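You operate a simulated robot arm through the tools that you are given. There is no shell and no other tool. Be economical: measure what you need, move in short steps, check, and stop when the job is done.

You are at the controls of a simulated robot arm. One attempt, no reset.

TASK
Tip the bruised tomatoes from the grey pan into the bin and shut the lid.
Fine: the pan goes back.

The check looks at the end state, three seconds after you hand in, the way a careful person would. Anything else that was tipped, shoved, dropped, spilled or broken makes it a failure. A push-on lid holds only when it is set on centred and level and pressed home; a screw cap is set on level and turned clockwise until tight.

THE ROBOT
A 7-joint arm with a two-finger parallel gripper, fixed in place. Base frame: the origin is at the foot of the arm, x ahead of it, y to its left, z up; the work surface is at about z = 0.856. Readings come in m, degrees, newtons and seconds.
With the tool pointing down near the work surface it reaches from about 0.22 to 0.74 m from the base axis. Its first joint turns from -166.0 to 166.0 degrees. Payload 1.57 kg.
The TCP is the grasp point between the finger pads, 0.03 m short of the fingertips. In the tool frame z runs along the fingers and y along their closing line. Largest opening 0.11 m; finger width 0.024, thickness 0.012; the body of the gripper, 0.048 by 0.112 m, starts 0.078 m behind the TCP.
Orientation is that of the tool frame in the base frame, as a unit quaternion [x, y, z, w]. With the fingers straight down and closing along the base's y, the tool's x points along the base's -x, its y along +y and its z along -z.

THE INTERFACE
- The arm moves only by the tool move_arm. Its argument "increments" is a list of rows, each a list of 7 numbers: the shift along the tool's x, y, z in mm, then the turn, a rotation vector about the tool's x, y, z in degrees, then the finger opening in mm, from 0 to 110. In form: [[x, y, z, ax, ay, az, fingers], ...]. A call has 1 to 12 rows; each row is the pose to reach, as a shift and turn from the pose commanded when the call began, along the tool's axes at that moment. Each row takes 0.2 s and may step no farther than 0.05 m and 8.6 degrees from the row before; otherwise, or with a gripper value out of range, the whole call is refused. Where a pose cannot be reached the arm comes as near as it can. A force on the tool above 90 N (or 10 N above the force at the start of the call, whichever is more), or a blocked arm, ends the call early, and 0.2 s more pass. Each finger travels about 0.045 m/s and halts on what it meets, pressing with about 30 N; the grip force reading is that of the motor and also rises with nothing between the fingers. The clock runs only during rows and for 0.2 s after the last one: add rows that repeat a pose to give the fingers time. It gives the time, the measured TCP pose, the force on the tool (base axes), the opening and the grip force at its end, in the units of the frame above (readings bear some noise), and new pictures: "show" is both (left out), scene, wrist or none.
- Cameras (640 x 400 px; columns grow to the right, rows downward): "scene" is fixed at [0.0498, -0.6499, 1.5725]; the picture's right is [0.33, -0.94, 0.00], its down [-0.72, -0.26, -0.64] and it looks along [0.60, 0.21, -0.77] (base axes); focal length 325 px, centre (320, 200). "wrist" rides on the gripper at [-0.036, 0, -0.08] in the tool frame; the picture's right is [0.00, -1.00, 0.00], its down [0.97, 0.00, -0.24] and it looks along [0.24, 0.00, 0.97] (tool axes); focal length 218 px, centre (320, 200). There is no depth. A picture from a camera that has moved, and an enlarged one, comes with that camera's place and axes in the base frame and with its lens.
- raise_lower(by): slides the trunk up (or, below 0, down) by that many m; the arm rides with it, the base frame stays. It gives what a move gives, with no picture.
- zoom(camera, box): a new picture of the part [left, top, right, bottom] of that camera's present view, enlarged. No time passes.
- hand_in(): hands the job in; it is judged then, once.

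Work in short steps. Places have to be worked out from the pictures, the camera data and where the tool is seen: move nearer, look again, correct. Check each grasp and each placing, and mend what went wrong. You have 120 turns and 170 pictures in all, those below and enlarged ones among them. Open the gripper and draw the arm clear of the work before you hand the job in, unless the task says otherwise; then end with one line.

The tools are called after "Emit:" as name(argument=value, ...) on one line, values as JSON. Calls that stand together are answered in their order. move_arm: Moves the arm, as the interface text tells. Its arguments: {"type":"object","properties":{"increments":{"type":"array","items":{"type":"array","items":{"type":"number"}}},"show":{"type":"string","enum":["both","scene","wrist","none"]}},"required":["increments"]} The other tools are called the same way: raise_lower (by) slides the trunk up or down; zoom (camera, box) takes an enlarged picture of a part of a camera's view; hand_in () hands the job in.

At the start:

```text
t: 0.0
tcp_pos: [0.4748, -0.235, 1.2072]
ee_rot: [0.0, 1.0, 0.0, 0.001]
ft_force: [0.0, 0.2, -0.7]
grip_width: 0.1102
finger_force: 0.1
trunk travel left (down, up): [-0.5, 0.09]
```

scene: 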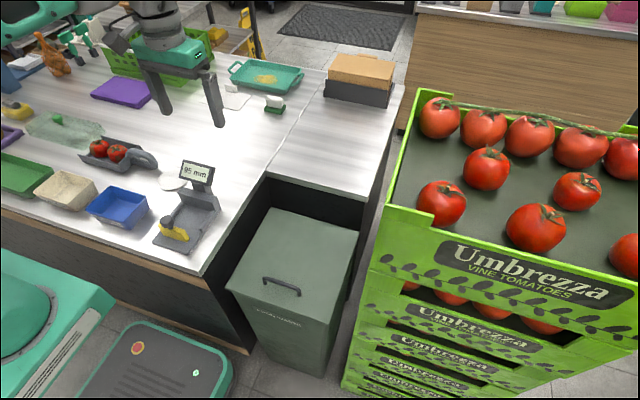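
wrist: 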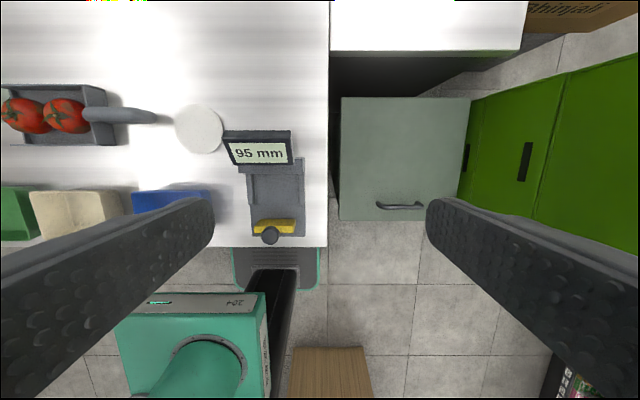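

The scene shows a grey pan holding two tomatoes and a lidded bin standing in the gap of the counter. I'll zoom in on both.

Emit:
zoom(camera="scene", box=[220, 190, 380, 380])

Emit:
zoom(camera="scene", box=[20, 90, 240, 250])

Emit:
zoom(camera="wrist", box=[0, 60, 230, 220])

Emit:
zoom(camera="wrist", box=[320, 70, 500, 240])

```text
2.11 times, centred on (300, 285) of scene
camera zoom: at [0.0498, -0.6499, 1.5725], right [0.33, -0.94, 0.0], down [-0.72, -0.26, -0.64], along [0.6, 0.21, -0.77], focal length 684 px, centre (362, 21)
```

zoom: 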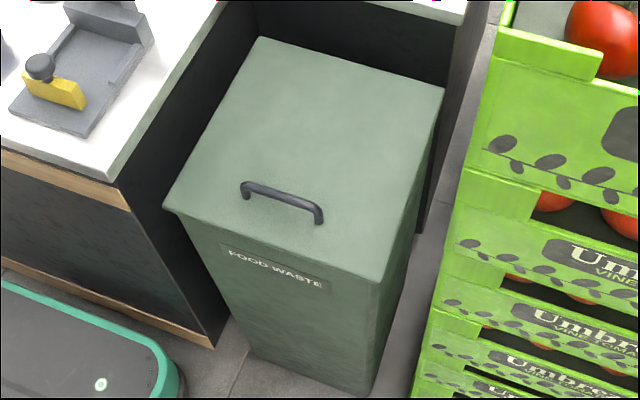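

```text
2.50 times, centred on (130, 170) of scene
camera zoom: at [0.0498, -0.6499, 1.5725], right [0.33, -0.94, 0.0], down [-0.72, -0.26, -0.64], along [0.6, 0.21, -0.77], focal length 812 px, centre (795, 275)
```

zoom: 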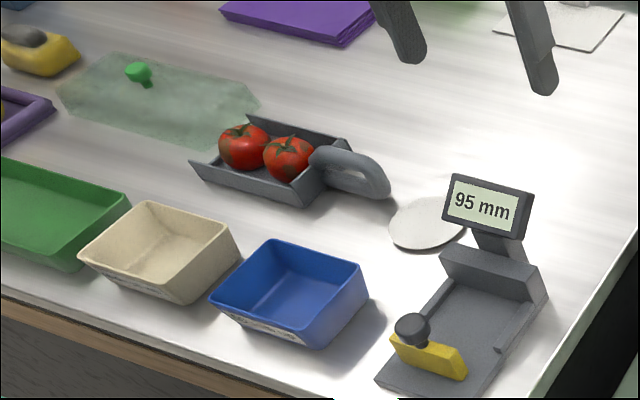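

```text
2.50 times, centred on (115, 140) of wrist
camera zoom: at [0.5112, -0.2335, 1.2873], right [0.0, -1.0, 0.0], down [-0.97, 0.0, 0.24], along [-0.24, 0.0, -0.97], focal length 546 px, centre (832, 350)
```

zoom: 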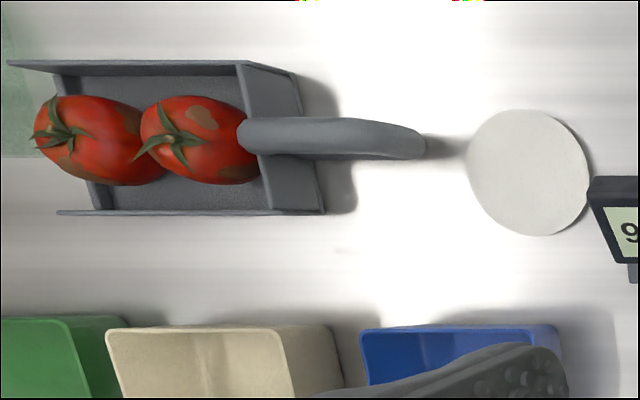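

```text
2.35 times, centred on (410, 155) of wrist
camera zoom: at [0.5112, -0.2335, 1.2873], right [0.0, -1.0, 0.0], down [-0.97, 0.0, 0.24], along [-0.24, 0.0, -0.97], focal length 514 px, centre (108, 306)
```

zoom: 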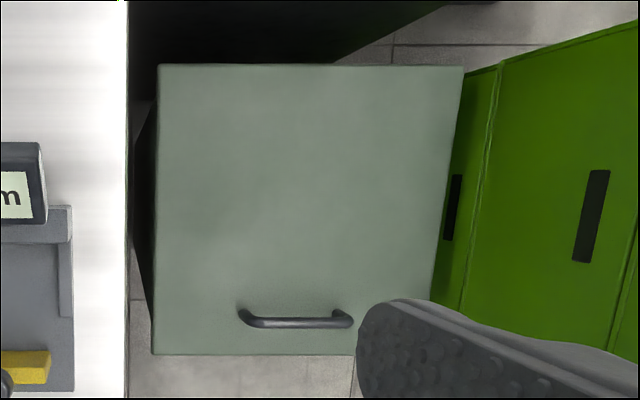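

Working from both views, the lid top is at z≈0.74, spanning x 0.32–0.62 and y -0.585 to -0.285. Its bar handle is near (0.368, -0.431) and runs along y. I'll move above it and turn the tool 90° so the fingers close along x.

Emit:
move_arm(increments=[[9, -16, 0, 0, 0, 8.2, 110], [18, -33, 0, 0, 0, 16.4, 110], [28, -50, 0, 0, 0, 24.6, 110], [38, -68, 10, 0, 0, 32.8, 110], [48, -86, 30, 0, 0, 41, 110], [58, -104, 50, 0, 0, 49.2, 110], [68, -122, 75, 0, 0, 57.4, 100], [78, -140, 100, 0, 0, 65.6, 90], [88, -160, 125, 0, 0, 73.8, 80], [98, -180, 150, 0, 0, 82, 70], [107, -196, 170, 0, 0, 90, 60], [107, -196, 190, 0, 0, 90, 60]])

```text
t: 2.6
tcp_pos: [0.3662, -0.4304, 1.016]
ee_rot: [0.707, 0.707, 0.001, 0.0]
ft_force: [-0.4, 0.2, 0.9]
grip_width: 0.0599
finger_force: 0.1
trunk travel left (down, up): [-0.5, 0.09]
camera wrist: at [0.3673, -0.4663, 1.0963], right [-1.0, 0.0, 0.0], down [0.0, 0.97, 0.24], along [0.0, 0.24, -0.97], focal length 218 px, centre (320, 200)
```

scene: 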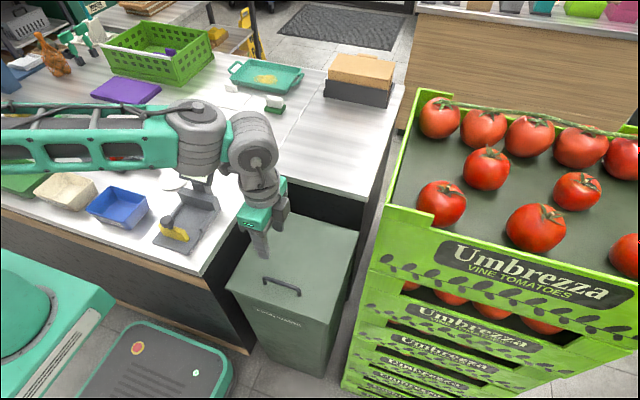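
wrist: 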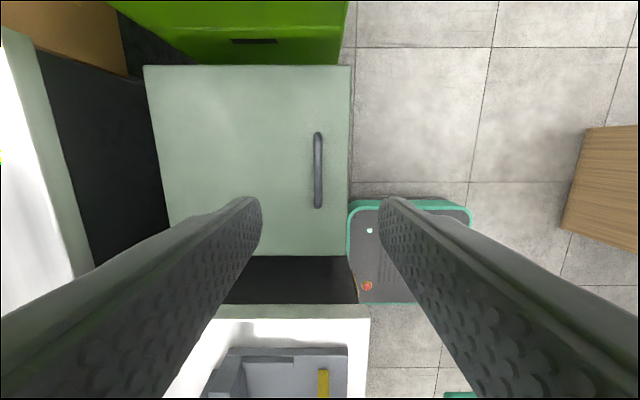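

The handle centre is at about (0.370, -0.428) with the bar near z≈0.775. I'll descend so the tips straddle it just above the lid.

Emit:
move_arm(increments=[[2, 3, 40, 0, 0, 0, 60], [2, 3, 80, 0, 0, 0, 60], [2, 3, 120, 0, 0, 0, 60], [2, 3, 160, 0, 0, 0, 60], [2, 3, 190, 0, 0, 0, 60], [2, 3, 210, 0, 0, 0, 60], [2, 3, 228, 0, 0, 0, 60]])

```text
t: 4.2
tcp_pos: [0.3719, -0.4285, 0.7899]
ee_rot: [0.707, 0.707, -0.001, 0.0]
ft_force: [0.7, -0.2, -0.3]
grip_width: 0.0597
finger_force: 0.1
trunk travel left (down, up): [-0.5, 0.09]
camera wrist: at [0.3719, -0.4641, 0.8696], right [-1.0, 0.0, 0.0], down [0.0, 0.97, 0.24], along [0.0, 0.24, -0.97], focal length 218 px, centre (320, 200)
```

scene: 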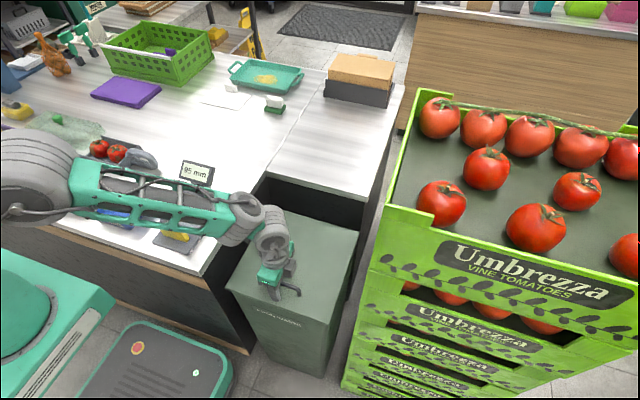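
wrist: 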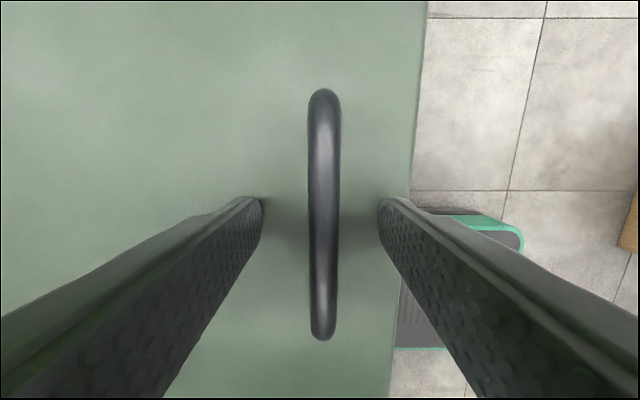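

The bar is centred between the fingers. I'll check how much room the forearm has over the gauge on the counter before going further.

Emit:
zoom(camera="scene", box=[60, 130, 320, 310])

Emit:
raise_lower(by=0.085)

```text
2.22 times, centred on (190, 220) of scene
camera zoom: at [0.0498, -0.6499, 1.5725], right [0.33, -0.94, 0.0], down [-0.72, -0.26, -0.64], along [0.6, 0.21, -0.77], focal length 722 px, centre (609, 156)
```

zoom: 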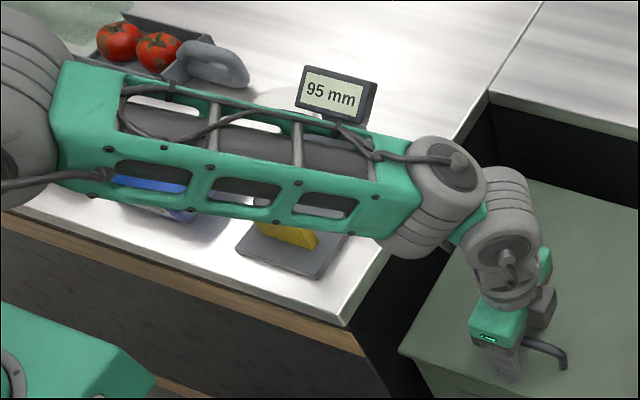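

```text
t: 5.4
tcp_pos: [0.3716, -0.4286, 0.8757]
ee_rot: [0.706, 0.708, 0.0, 0.0]
ft_force: [-0.6, 0.6, 0.5]
grip_width: 0.0599
finger_force: 0.0
trunk travel left (down, up): [-0.585, 0.005]
```

With the trunk up 0.085 m the forearm has more clearance. Now I'll descend again and close on the bar.

Emit:
move_arm(increments=[[0, 0, 40, 0, 0, 0, 60], [0, 0, 75, 0, 0, 0, 60], [0, 0, 93, 0, 0, 0, 60], [0, 0, 93, 0, 0, 0, 30], [0, 0, 93, 0, 0, 0, 5], [0, 0, 93, 0, 0, 0, 5], [0, 0, 93, 0, 0, 0, 5]])

```text
t: 7.0
tcp_pos: [0.3701, -0.4287, 0.7846]
ee_rot: [0.708, 0.706, -0.001, 0.002]
ft_force: [-9.1, -2.6, 25.1]
grip_width: 0.0164
finger_force: 6.2
trunk travel left (down, up): [-0.585, 0.005]
camera wrist: at [0.3699, -0.464, 0.8637], right [-1.0, 0.0, 0.0], down [0.0, 0.97, 0.24], along [0.0, 0.24, -0.97], focal length 218 px, centre (320, 200)
```

scene: 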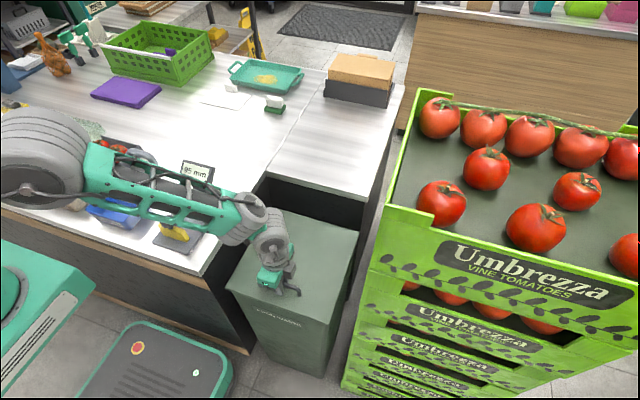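
wrist: 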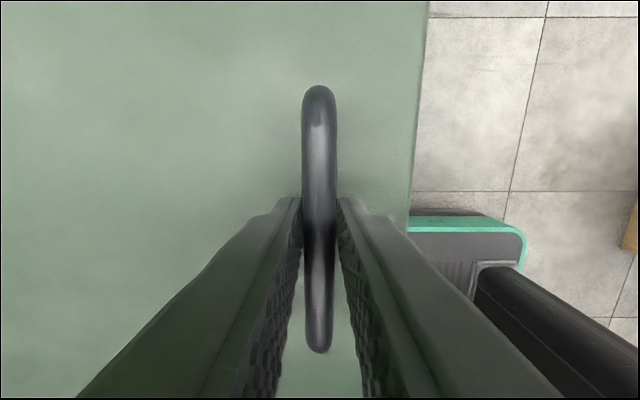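

The bar is held, 16 mm thick. The lid looks hinged at the far (+x) side, so in a vertical grip the tool would have to turn toward the robot. A grip tilted 45° forward suits that swing better, so I'll release, rise and tilt.

Emit:
move_arm(increments=[[0, 0, 0, 0, 0, 0, 40], [0, 0, 0, 0, 0, 0, 60], [0, 0, -40, 0, 0, 0, 60], [0, -15, -80, 0, 0, 0, 60], [0, -30, -90, -8, 0, 0, 55], [0, -45, -90, -16, 0, 0, 50], [0, -55, -88, -24, 0, 0, 40], [0, -60, -80, -32, 0, 0, 34], [0, -65, -74, -40, 0, 0, 30], [0, -65, -70, -45, 0, 0, 28], [0, -65, -70, -45, 0, 0, 28]])

```text
t: 9.4
tcp_pos: [0.306, -0.4288, 0.8523]
ee_rot: [0.653, 0.653, 0.271, 0.271]
ft_force: [-0.8, 0.2, -0.6]
grip_width: 0.0281
finger_force: 0.1
trunk travel left (down, up): [-0.585, 0.005]
camera wrist: at [0.2497, -0.4641, 0.908], right [-0.71, 0.0, -0.71], down [-0.17, 0.97, 0.17], along [0.69, 0.24, -0.69], focal length 218 px, centre (320, 200)
```

scene: 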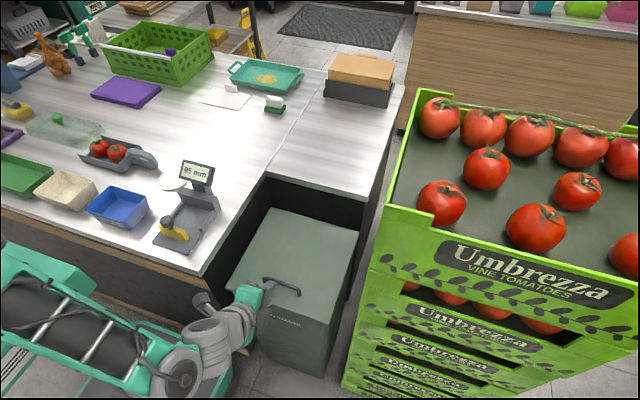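
wrist: 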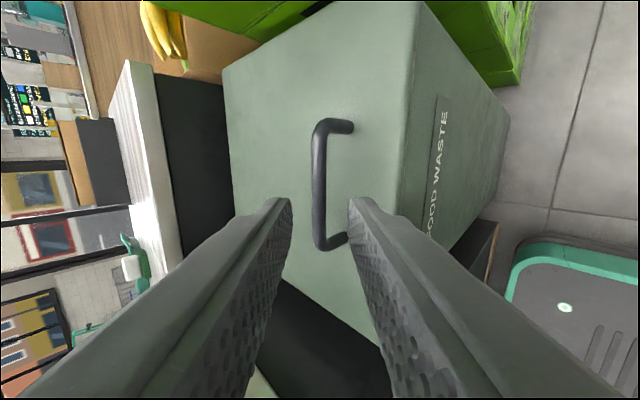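

The bar lies exactly on the tool axis, about 90 mm ahead, which puts it near z≈0.788. I'll go in along the axis and grip.

Emit:
move_arm(increments=[[0, 0, 30, 0, 0, 0, 30], [0, 0, 55, 0, 0, 0, 30], [0, 0, 70, 0, 0, 0, 30], [0, 0, 78, 0, 0, 0, 30], [0, 0, 78, 0, 0, 0, 15], [0, 0, 78, 0, 0, 0, 4], [0, 0, 78, 0, 0, 0, 4]])

```text
t: 11.0
tcp_pos: [0.3611, -0.4283, 0.7977]
ee_rot: [0.652, 0.654, 0.271, 0.27]
ft_force: [3.9, -0.5, 3.4]
grip_width: 0.0117
finger_force: 28.3
trunk travel left (down, up): [-0.585, 0.005]
camera wrist: at [0.3057, -0.464, 0.8536], right [-0.71, 0.0, -0.71], down [-0.17, 0.97, 0.17], along [0.69, 0.24, -0.69], focal length 218 px, centre (320, 200)
```

scene: 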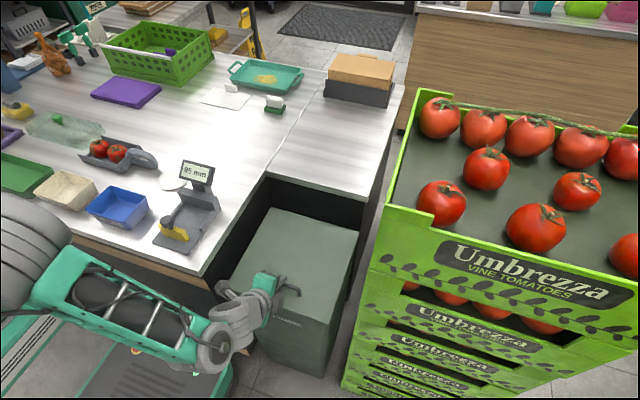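
wrist: 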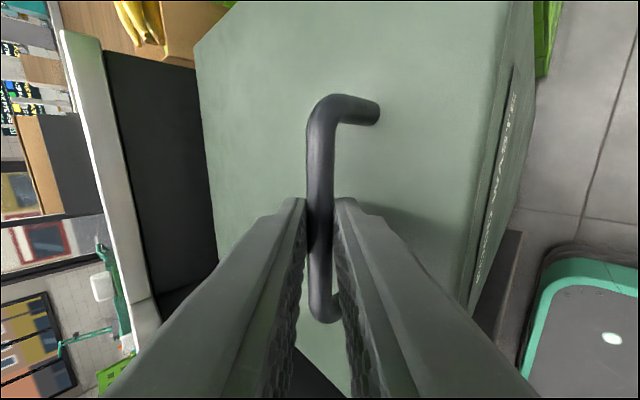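

The bar is gripped at 11.7 mm. I'll lift about 10° along an arc about the assumed rear hinge and check the force.

Emit:
move_arm(increments=[[0, 10.1, -5.9, 2.5, 0, 0, 4], [0, 20.4, -11.2, 5, 0, 0, 4], [0, 30.9, -16.2, 7.5, 0, 0, 4], [0, 41.6, -20.6, 10, 0, 0, 4]])

```text
t: 12.0
tcp_pos: [0.3743, -0.4268, 0.8416]
ee_rot: [0.675, 0.674, 0.213, 0.212]
ft_force: [-16.1, 4.5, 3.4]
grip_width: 0.0118
finger_force: 28.8
trunk travel left (down, up): [-0.585, 0.005]
camera wrist: at [0.3294, -0.4638, 0.9064], right [-0.82, 0.0, -0.57], down [-0.14, 0.97, 0.2], along [0.56, 0.24, -0.8], focal length 218 px, centre (320, 200)
```

scene: 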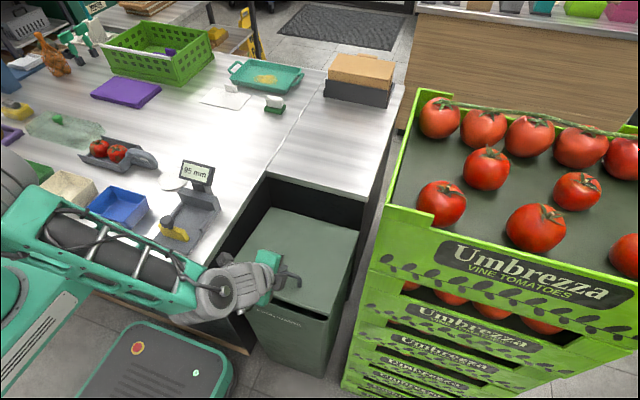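
wrist: 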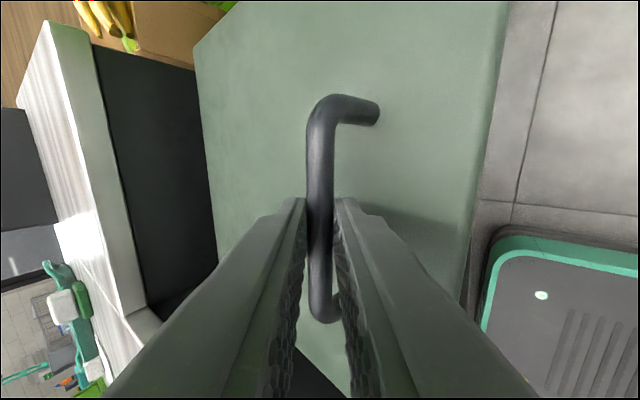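

The lid is hinged and tilting up; the x force suggests the hinge is slightly higher, at z≈0.748. I'll continue to 35° on the corrected arc.

Emit:
move_arm(increments=[[0, 9, -7, 2.5, 0, 0, 4], [0, 18, -13.8, 5, 0, 0, 4], [0, 28.3, -19.2, 7.5, 0, 0, 4], [0, 38.6, -24.1, 10, 0, 0, 4], [0, 49.3, -28.5, 12.5, 0, 0, 4], [0, 60.1, -32.5, 15, 0, 0, 4], [0, 71.1, -36, 17.5, 0, 0, 4], [0, 82.1, -39.1, 20, 0, 0, 4], [0, 93.4, -41.6, 22.5, 0, 0, 4], [0, 104.7, -43.8, 25, 0, 0, 4]])

```text
t: 14.2
tcp_pos: [0.4383, -0.4286, 0.9355]
ee_rot: [0.705, 0.704, 0.061, 0.059]
ft_force: [11.7, -0.4, -14.3]
grip_width: 0.0116
finger_force: 29.1
trunk travel left (down, up): [-0.585, 0.005]
camera wrist: at [0.4253, -0.464, 1.0139], right [-0.99, 0.0, -0.17], down [-0.04, 0.97, 0.24], along [0.17, 0.24, -0.96], focal length 218 px, centre (320, 200)
```

scene: 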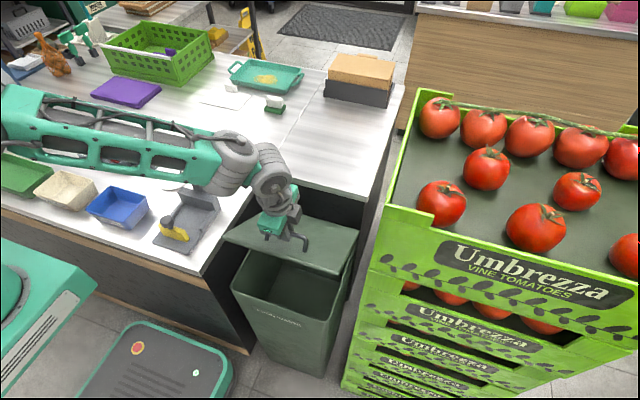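
wrist: 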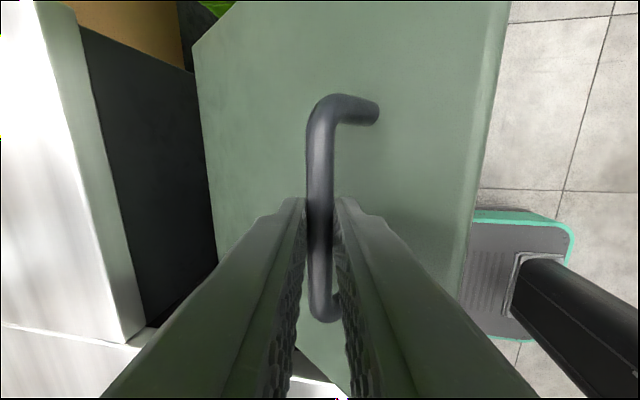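

The lid is at 35° and following well. I'll go on to 60°, keeping the tool vertical past 45° so the bar pivots in the grip.

Emit:
move_arm(increments=[[0, 10.5, -5, 2.5, 0, 0, 4], [0, 21, -9.3, 5, 0, 0, 4], [0, 31.3, -14.3, 7.5, 0, 0, 4], [0, 41.7, -19.1, 10, 0, 0, 4], [0, 52, -23.5, 10, 0, 0, 4], [0, 62.2, -27.5, 10, 0, 0, 4], [0, 72.8, -30.9, 10, 0, 0, 4], [0, 83.5, -33.9, 10, 0, 0, 4], [0, 94.3, -36.4, 10, 0, 0, 4], [0, 105.2, -38.5, 10, 0, 0, 4]])

```text
t: 16.4
tcp_pos: [0.534, -0.428, 0.9938]
ee_rot: [0.707, 0.707, 0.0, 0.001]
ft_force: [-2.3, 0.0, 5.7]
grip_width: 0.0117
finger_force: 29.2
trunk travel left (down, up): [-0.585, 0.005]
camera wrist: at [0.5342, -0.4637, 1.0736], right [-1.0, 0.0, 0.0], down [0.0, 0.97, 0.24], along [0.0, 0.24, -0.97], focal length 218 px, centre (320, 200)
```

scene: 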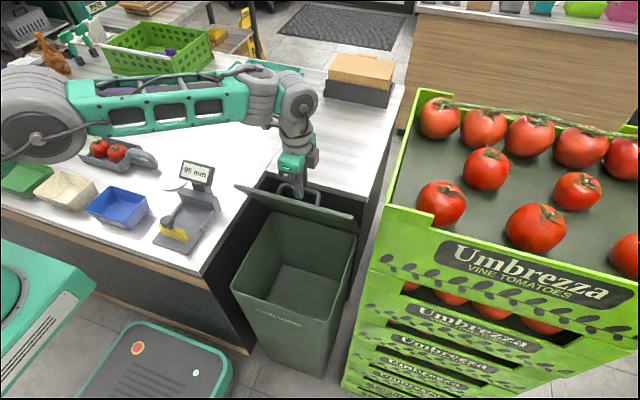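
wrist: 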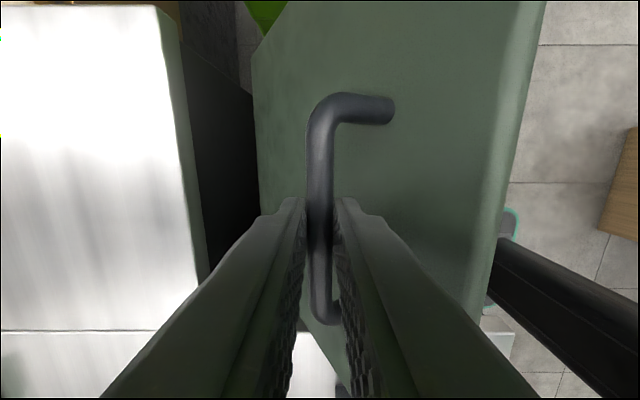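

That is smooth, with low forces. I'll carry on toward 85–90°, tilting the tool slightly outward for reach.

Emit:
move_arm(increments=[[0, 10.4, -3.5, 0, 0, 0, 4], [0, 21.1, -6.5, 0, 0, 0, 4], [0, 32, -9, -2, 0, 0, 4], [0, 42.5, -11, -4, 0, 0, 4], [0, 53, -12.5, -6, 0, 0, 4], [0, 63.5, -13.6, -8, 0, 0, 4], [0, 74.3, -14.2, -10, 0, 0, 4], [0, 85.4, -14.3, -10, 0, 0, 4], [0, 96.3, -13.9, -10, 0, 0, 4], [0, 107.5, -13.1, -10, 0, 0, 4]])

```text
t: 18.6
tcp_pos: [0.6222, -0.4278, 1.0076]
ee_rot: [0.704, 0.705, 0.061, 0.062]
ft_force: [-0.2, 0.2, 6.7]
grip_width: 0.0116
finger_force: 28.9
out of reach, approached as far as the arm can: row 9, 10
trunk travel left (down, up): [-0.585, 0.005]
camera wrist: at [0.6096, -0.4635, 1.0863], right [-0.98, 0.0, -0.18], down [-0.04, 0.97, 0.23], along [0.17, 0.24, -0.96], focal length 218 px, centre (320, 200)
```

scene: 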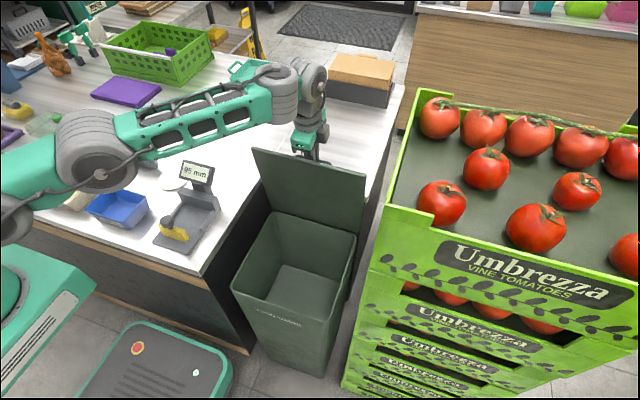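
wrist: 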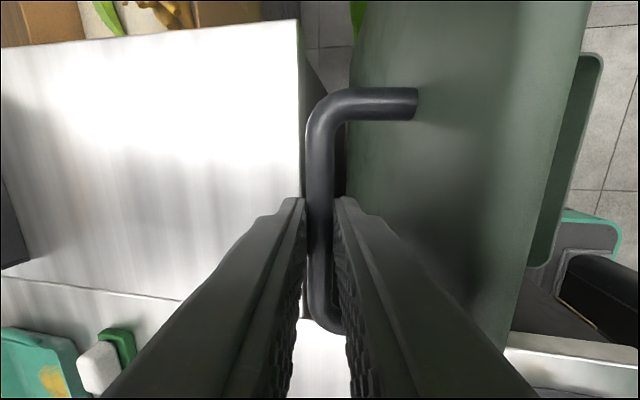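

The lid is at about 81° and the arm is at its reach limit. Tilting the tool farther outward gains reach, so I'll rotate in place by 10°.

Emit:
move_arm(increments=[[0, 0, 0, -2.5, 0, 0, 4], [0, 0, 0, -5, 0, 0, 4], [0, 0, 0, -7.5, 0, 0, 4], [0, 0, 0, -10, 0, 0, 4]], show="wrist")

```text
t: 19.6
tcp_pos: [0.6231, -0.4282, 1.0062]
ee_rot: [0.696, 0.697, 0.123, 0.123]
ft_force: [-1.6, 3.4, 6.4]
grip_width: 0.0117
finger_force: 28.7
trunk travel left (down, up): [-0.585, 0.005]
camera wrist: at [0.5957, -0.4637, 1.0812], right [-0.94, 0.0, -0.34], down [-0.08, 0.97, 0.23], along [0.33, 0.24, -0.91], focal length 218 px, centre (320, 200)
```

wrist: 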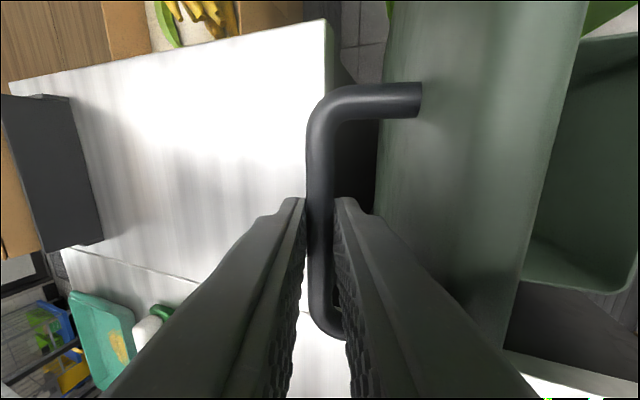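

The reach problem is eased, and the lid-side finger still clears the lid. I'll push on through 90° to about 94°.

Emit:
move_arm(increments=[[0, 7.6, 2.6, 0, 0, 0, 4], [0, 15.2, 5.2, 0, 0, 0, 4], [0, 25, 10, 0, 0, 0, 4], [0, 34.9, 15.7, 0, 0, 0, 4], [0, 42, 20, 0, 0, 0, 4], [0, 49.8, 25.2, 0, 0, 0, 4]])

```text
t: 21.0
tcp_pos: [0.6531, -0.4286, 1.0042]
ee_rot: [0.697, 0.698, 0.117, 0.118]
ft_force: [-50.6, -12.5, 33.6]
grip_width: 0.0114
finger_force: 28.2
out of reach, approached as far as the arm can: row 5, 6
trunk travel left (down, up): [-0.585, 0.005]
camera wrist: at [0.6273, -0.4637, 1.0791], right [-0.94, 0.0, -0.33], down [-0.08, 0.97, 0.23], along [0.32, 0.24, -0.92], focal length 218 px, centre (320, 200)
```

scene: 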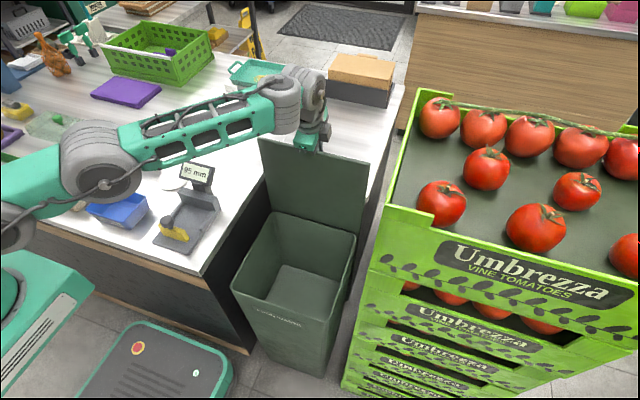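
wrist: 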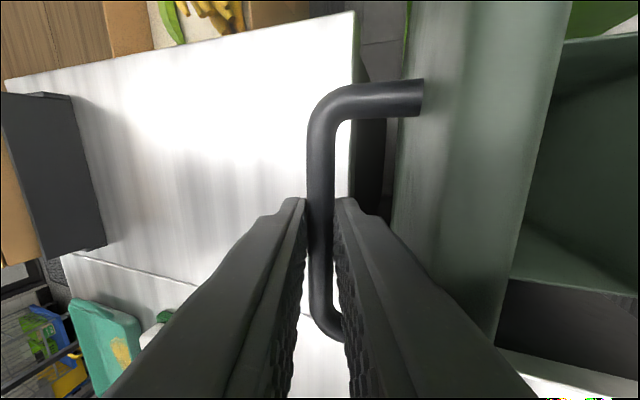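

A force of -50 N suggests the hinge stop, at about 88–90°. I'll back off to relax, then open slightly with the fingers still in the loop to see whether the lid stays up.

Emit:
move_arm(increments=[[0, -5, -1, 0, 0, 0, 4], [0, -7, -1, 0, 0, 0, 4], [0, -7, -1, 0, 0, 0, 28], [0, -7, -1, 0, 0, 0, 28], [0, -7, -1, 0, 0, 0, 28]])

```text
t: 22.2
tcp_pos: [0.6527, -0.4273, 1.008]
ee_rot: [0.696, 0.696, 0.123, 0.127]
ft_force: [-29.3, -18.0, 59.6]
grip_width: 0.0343
finger_force: 3.1
trunk travel left (down, up): [-0.585, 0.005]
camera wrist: at [0.6237, -0.4633, 1.0834], right [-0.94, 0.0, -0.35], down [-0.08, 0.97, 0.22], along [0.34, 0.23, -0.91], focal length 218 px, centre (320, 200)
```

scene: 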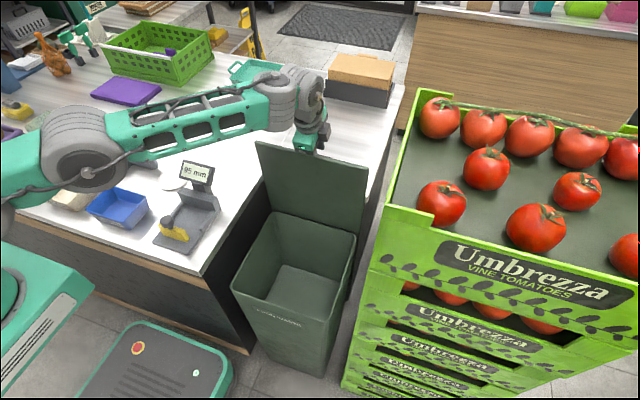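
wrist: 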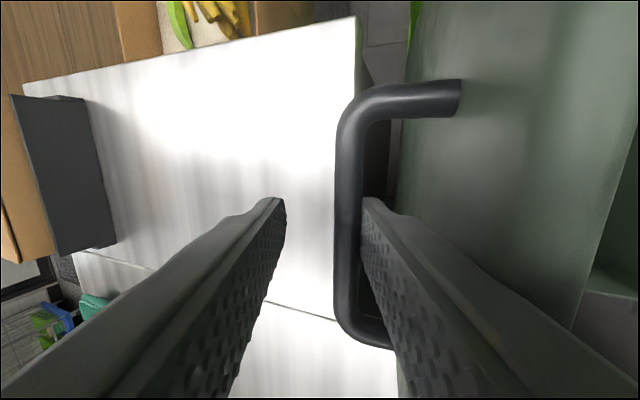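

The bar now rests against the lid-side finger, with some wedging force. I'll lower the opening slightly and hold a moment for a settled reading.

Emit:
move_arm(increments=[[0, 0, 0, 0, 0, 0, 30], [0, 0, 0, 0, 0, 0, 30], [0, 0, 0, 0, 0, 0, 30]], show="none")

Emit:
zoom(camera="scene", box=[220, 60, 390, 220])

```text
t: 23.0
tcp_pos: [0.6516, -0.4272, 1.0074]
ee_rot: [0.696, 0.696, 0.123, 0.127]
ft_force: [-29.0, -14.9, 59.1]
grip_width: 0.0356
finger_force: 3.2
trunk travel left (down, up): [-0.585, 0.005]
```

```text
2.50 times, centred on (305, 140) of scene
camera zoom: at [0.0498, -0.6499, 1.5725], right [0.33, -0.94, 0.0], down [-0.72, -0.26, -0.64], along [0.6, 0.21, -0.77], focal length 812 px, centre (358, 350)
```

zoom: 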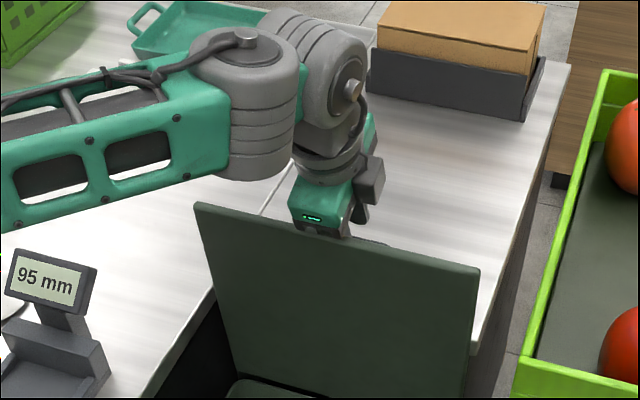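

The lid-side finger seems to be wedged between the bar and the lid edge because of my tilt. I'll rotate the tool back toward vertical, open wider and shift back a little. That unwedges it and tests whether the lid stays on its own.

Emit:
move_arm(increments=[[0, -3, -1, 2, 0, 0, 34], [0, -8, -3, 4, 0, 0, 38], [0, -14, -5, 6, 0, 0, 42], [0, -19, -7, 8, 0, 0, 44], [0, -22.6, -8.2, 8, 0, 0, 46], [0, -22.6, -8.2, 8, 0, 0, 46]])

```text
t: 24.4
tcp_pos: [0.6317, -0.4263, 0.9975]
ee_rot: [0.702, 0.705, 0.074, 0.073]
ft_force: [0.3, -0.7, -0.1]
grip_width: 0.0461
finger_force: 0.1
trunk travel left (down, up): [-0.585, 0.005]
camera wrist: at [0.6161, -0.4615, 1.0761], right [-0.98, 0.0, -0.21], down [-0.05, 0.97, 0.24], along [0.2, 0.24, -0.95], focal length 218 px, centre (320, 200)
```

scene: 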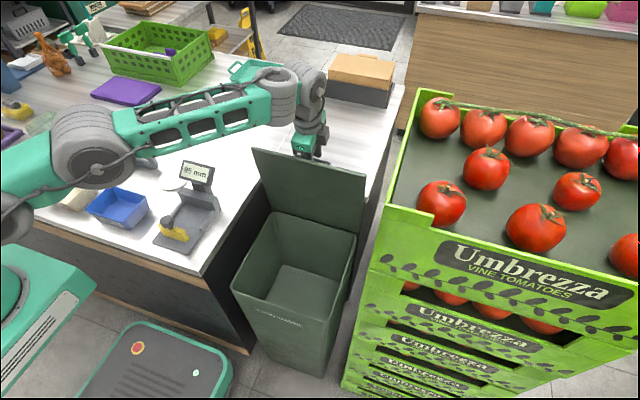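
wrist: 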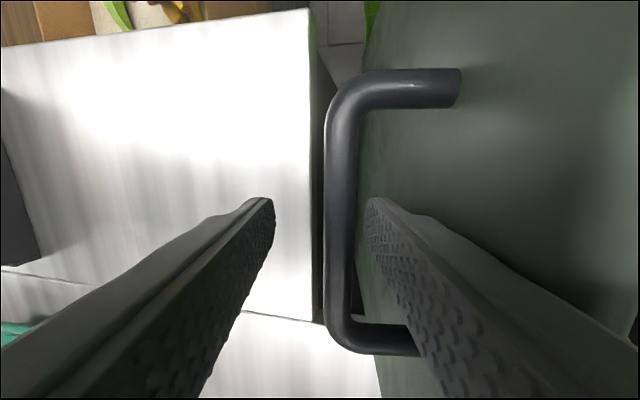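

Forces are zero and the bar touches neither finger, so the hinge seems to hold the lid up. I'll wait a moment to see whether it creeps.

Emit:
move_arm(increments=[[0, 0, 0, 0, 0, 0, 46], [0, 0, 0, 0, 0, 0, 46], [0, 0, 0, 0, 0, 0, 46], [0, 0, 0, 0, 0, 0, 46], [0, 0, 0, 0, 0, 0, 46], [0, 0, 0, 0, 0, 0, 46], [0, 0, 0, 0, 0, 0, 46], [0, 0, 0, 0, 0, 0, 46]], show="wrist")

```text
t: 26.2
tcp_pos: [0.6329, -0.4266, 0.9981]
ee_rot: [0.703, 0.703, 0.075, 0.073]
ft_force: [-0.6, -0.8, 0.4]
grip_width: 0.0459
finger_force: 0.1
trunk travel left (down, up): [-0.585, 0.005]
camera wrist: at [0.6162, -0.4617, 1.0766], right [-0.98, 0.0, -0.21], down [-0.05, 0.97, 0.23], along [0.2, 0.24, -0.95], focal length 218 px, centre (320, 200)
```

wrist: 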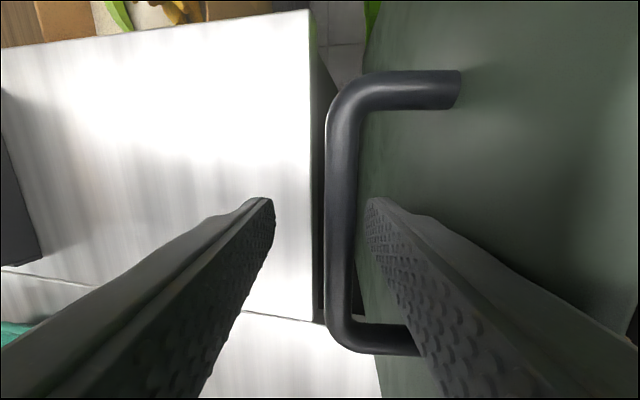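

It's stable, so the friction hinge holds. I'll withdraw the fingers along their axis.

Emit:
move_arm(increments=[[0, 0, -20, 0, 0, 0, 46], [0, 0, -40, 0, 0, 0, 46], [0, 0, -70, 0, 0, 0, 46], [0, 0, -110, 0, 0, 0, 46], [0, 0, -150, 0, 0, 0, 46]])

```text
t: 27.4
tcp_pos: [0.5657, -0.4264, 1.1304]
ee_rot: [0.703, 0.704, 0.073, 0.075]
ft_force: [-1.4, 0.2, -0.5]
grip_width: 0.046
finger_force: 0.0
out of reach, approached as far as the arm can: row 3, 4, 5
trunk travel left (down, up): [-0.585, 0.005]
camera wrist: at [0.5495, -0.4619, 1.2091], right [-0.98, 0.0, -0.21], down [-0.05, 0.97, 0.23], along [0.2, 0.24, -0.95], focal length 218 px, centre (320, 200)
```

scene: 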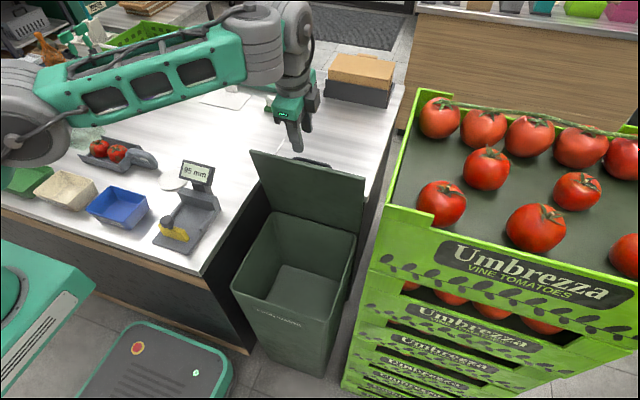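
wrist: 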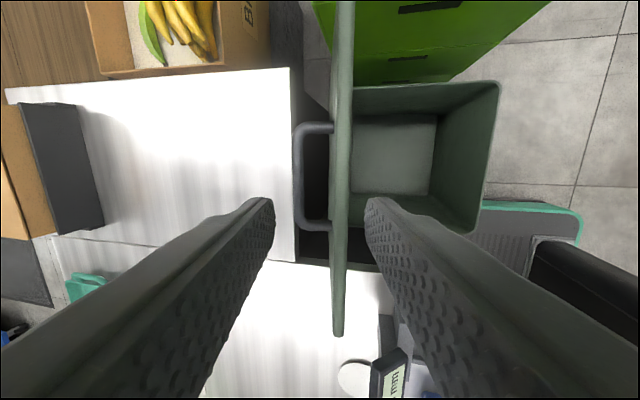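

The lid stands open. I'll move left to a viewpoint above the pan and return the tool to vertical.

Emit:
move_arm(increments=[[30, -2, -10, 1, 0, 0, 60], [65, -4, -20, 2, 0, 0, 70], [100, -6, -30, 3, 0, 0, 70], [135, -8, -35.6, 4, 0, 0, 70], [170, -10, -35.6, 5, 0, 0, 70], [205, -12, -35.6, 6, 0, 0, 70], [240, -14, -35.6, 7, 0, 0, 70], [275, -16, -35.6, 8, 0, 0, 70], [310, -18, -35.6, 9, 0, 0, 70], [345, -20, -35.6, 10, 0, 0, 70], [380, -22, -35.6, 11, 0, 0, 70], [415, -23, -35.6, 12, 0, 0, 70]])

```text
t: 30.0
tcp_pos: [0.5372, -0.013, 1.1582]
ee_rot: [0.707, 0.708, -0.001, 0.0]
ft_force: [0.1, 0.4, -0.4]
grip_width: 0.0702
finger_force: 0.0
trunk travel left (down, up): [-0.585, 0.005]
camera wrist: at [0.5367, -0.0483, 1.2388], right [-1.0, 0.0, 0.0], down [0.0, 0.97, 0.24], along [0.0, 0.24, -0.97], focal length 218 px, centre (320, 200)
```

scene: 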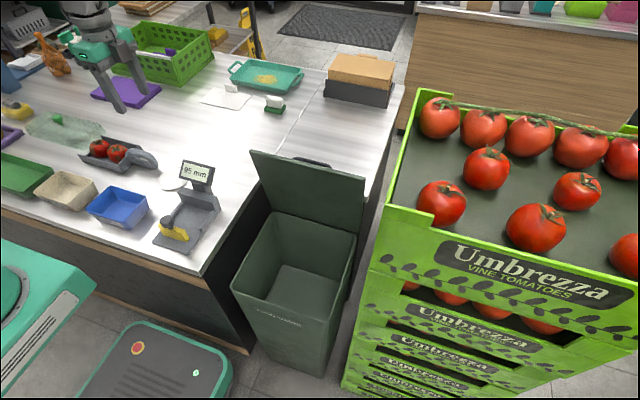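
wrist: 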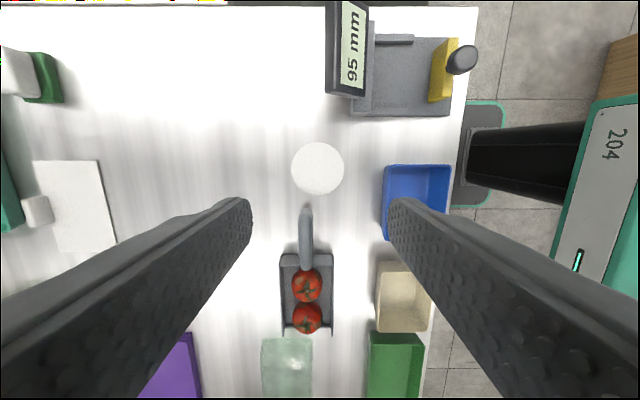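

The pan lies along y: handle at x≈0.560, y 0.05–0.155, and body y 0.14–0.335 with the open end at +y. I'll zoom in on the handle's shape.

Emit:
zoom(camera="scene", box=[70, 125, 170, 187])

Emit:
zoom(camera="wrist", box=[255, 195, 355, 345])

```text
6.40 times, centred on (120, 156) of scene
camera zoom: at [0.0498, -0.6499, 1.5725], right [0.33, -0.94, 0.0], down [-0.72, -0.26, -0.64], along [0.6, 0.21, -0.77], focal length 2080 px, centre (1600, 482)
```

zoom: 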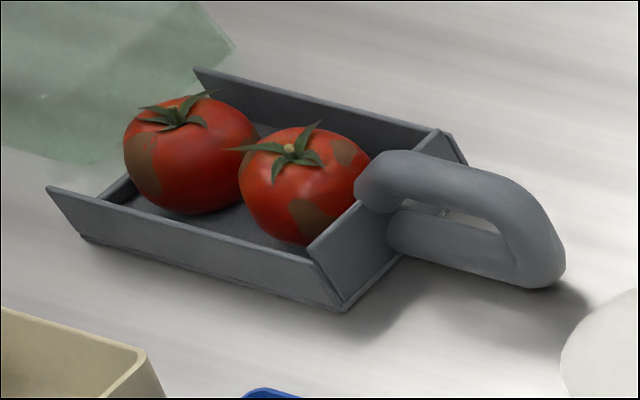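

```text
2.67 times, centred on (305, 270) of wrist
camera zoom: at [0.5367, -0.0483, 1.2388], right [-1.0, 0.0, 0.0], down [0.0, 0.97, 0.24], along [0.0, 0.24, -0.97], focal length 582 px, centre (360, 13)
```

zoom: 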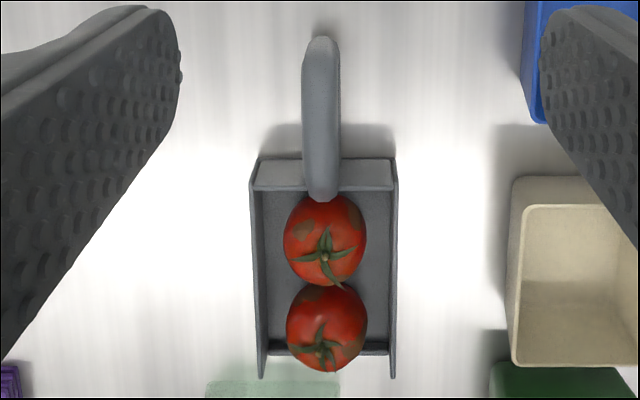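

The handle is an upright loop about 22 mm wide with its top near z≈0.928. I'll move above (0.561, 0.110) and stop at z≈1.0 to check alignment.

Emit:
move_arm(increments=[[30, 6, 30, 0, 0, 0, 70], [60, 12, 60, 0, 0, 0, 70], [95, 18, 90, 0, 0, 0, 70], [123, 24, 125, 0, 0, 0, 70], [123, 24, 158, 0, 0, 0, 60]])

```text
t: 31.2
tcp_pos: [0.5601, 0.1131, 1.002]
ee_rot: [0.707, 0.707, 0.0, 0.0]
ft_force: [0.3, -0.8, 0.2]
grip_width: 0.0599
finger_force: 0.0
trunk travel left (down, up): [-0.585, 0.005]
camera wrist: at [0.5607, 0.0769, 1.0818], right [-1.0, 0.0, 0.0], down [0.0, 0.97, 0.24], along [0.0, 0.24, -0.97], focal length 218 px, centre (320, 200)
```

scene: 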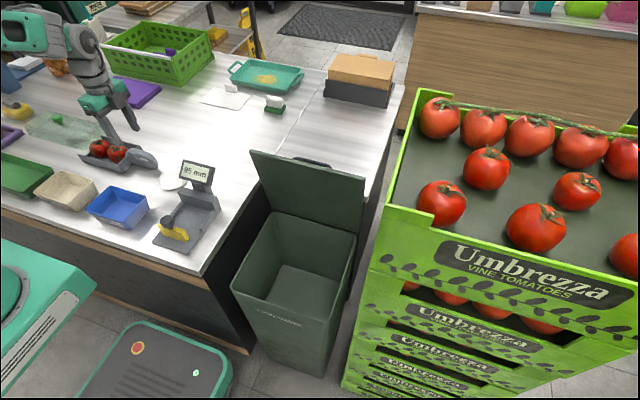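
wrist: 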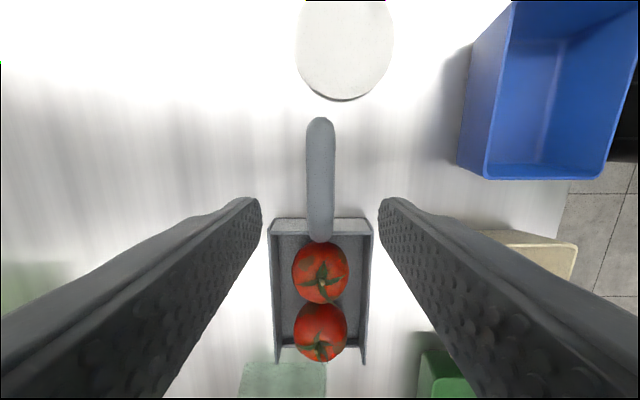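

It's well aligned: handle on the centre line, finger zone clear of the pan's back wall. I'll descend to z≈0.897 and close gently.

Emit:
move_arm(increments=[[0, 0, 35, 0, 0, 0, 60], [0, 0, 70, 0, 0, 0, 60], [0, 0, 92, 0, 0, 0, 60], [0, 0, 105, 0, 0, 0, 60], [0, 0, 105, 0, 0, 0, 40], [0, 0, 105, 0, 0, 0, 22], [0, 0, 105, 0, 0, 0, 10], [0, 0, 105, 0, 0, 0, 10], [0, 0, 105, 0, 0, 0, 10]])

```text
t: 33.2
tcp_pos: [0.558, 0.1115, 0.8968]
ee_rot: [0.707, 0.707, 0.0, 0.001]
ft_force: [2.4, -0.2, 0.0]
grip_width: 0.0214
finger_force: 29.9
trunk travel left (down, up): [-0.585, 0.005]
camera wrist: at [0.5586, 0.0758, 0.9774], right [-1.0, 0.0, 0.0], down [0.0, 0.97, 0.24], along [0.0, 0.24, -0.97], focal length 218 px, centre (320, 200)
```

scene: 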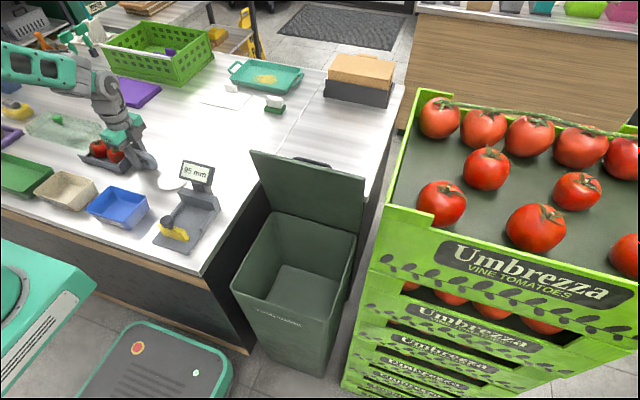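
wrist: 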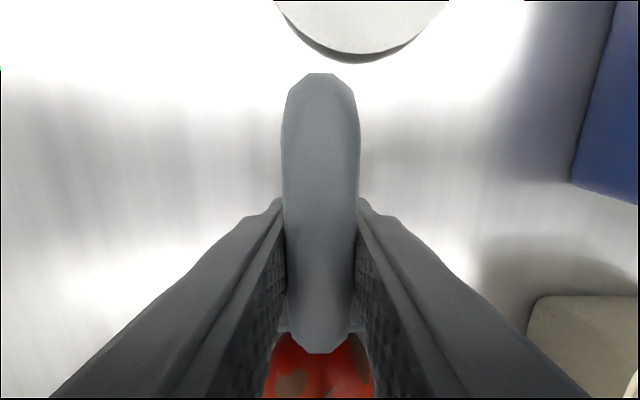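

The handle is gripped at 21.4 mm. I'll lift slowly with the open end raised about 8° so the tomatoes stay in.

Emit:
move_arm(increments=[[0, 0, -8, 0, 0, 0, 10], [0, 0, -20, 0, 2, 0, 10], [0, 0, -35, 0, 4, 0, 10], [0, 0, -50, 0, 6, 0, 10], [0, 0, -65, 0, 8, 0, 10], [0, 0, -80, 0, 10, 0, 10]])

Emit:
zoom(camera="scene", box=[40, 60, 220, 200])

```text
t: 34.6
tcp_pos: [0.5603, 0.1133, 0.9764]
ee_rot: [0.704, 0.704, 0.062, -0.062]
ft_force: [-0.6, -0.3, -3.4]
grip_width: 0.0215
finger_force: 30.4
trunk travel left (down, up): [-0.585, 0.005]
camera wrist: at [0.5614, 0.0634, 1.0487], right [-1.0, 0.0, 0.0], down [0.0, 0.91, 0.41], along [0.0, 0.41, -0.91], focal length 218 px, centre (320, 200)
```

scene: 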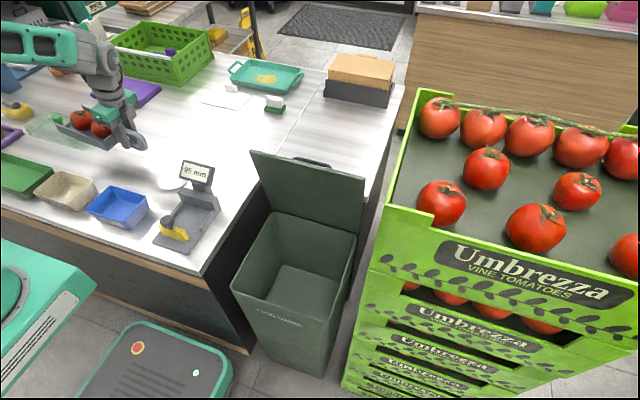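
wrist: 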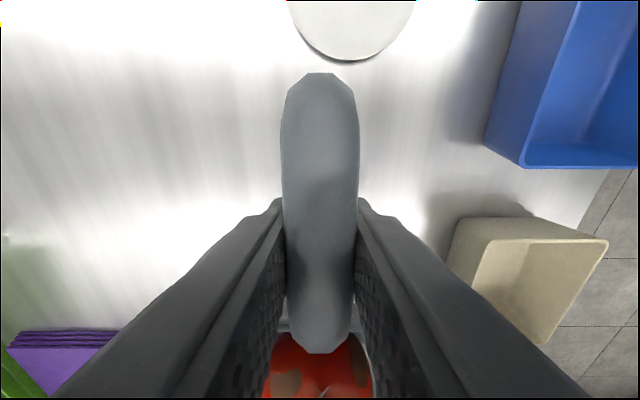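

```text
2.86 times, centred on (130, 130) of scene
camera zoom: at [0.0498, -0.6499, 1.5725], right [0.33, -0.94, 0.0], down [-0.72, -0.26, -0.64], along [0.6, 0.21, -0.77], focal length 928 px, centre (863, 400)
```

zoom: 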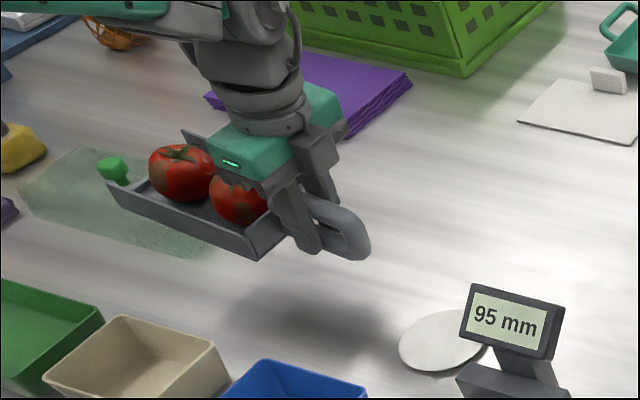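

The tomatoes are secure. I'll raise the pan to z≈1.12 and start carrying it toward the bin, accelerating gently.

Emit:
move_arm(increments=[[5, 0, -30, 0, 0, 0, 10], [12.2, 0, -69, 0, 0, 0, 10], [19.1, 0, -108, 0, 0, 0, 10], [25, 0, -141.8, 0, 0, 0, 10], [13.2, -3, -143.9, 0, 0, 0, 10], [-6.5, -8, -147.4, 0, 0, 0, 10], [-34.1, -15, -152.2, 0, 0, 0, 10], [-65.6, -23, -157.8, 0, 0, 0, 10], [-97.1, -31, -163.4, 0, 0, 0, 10], [-128.6, -39, -168.9, 0, 0, 0, 10], [-155, -46, -173.6, 0, 0, 0, 10], [-170, -50, -176.2, 0, 0, 0, 10]])

```text
t: 37.2
tcp_pos: [0.5098, -0.0862, 1.1198]
ee_rot: [0.704, 0.705, 0.062, -0.061]
ft_force: [-0.8, -0.6, -4.7]
grip_width: 0.0216
finger_force: 30.1
trunk travel left (down, up): [-0.585, 0.005]
camera wrist: at [0.5108, -0.1359, 1.192], right [-1.0, 0.0, 0.0], down [0.0, 0.91, 0.41], along [0.0, 0.41, -0.91], focal length 218 px, centre (320, 200)
```

scene: 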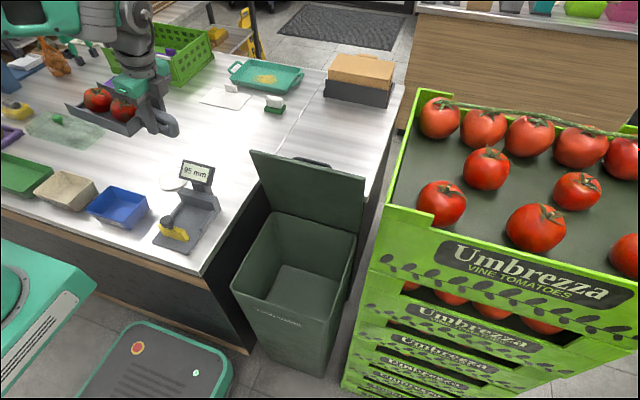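
wrist: 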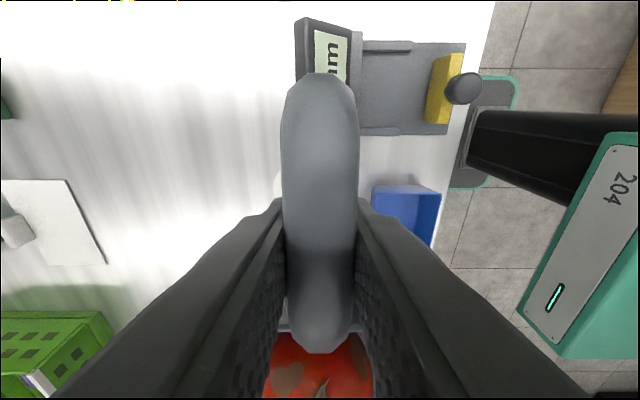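

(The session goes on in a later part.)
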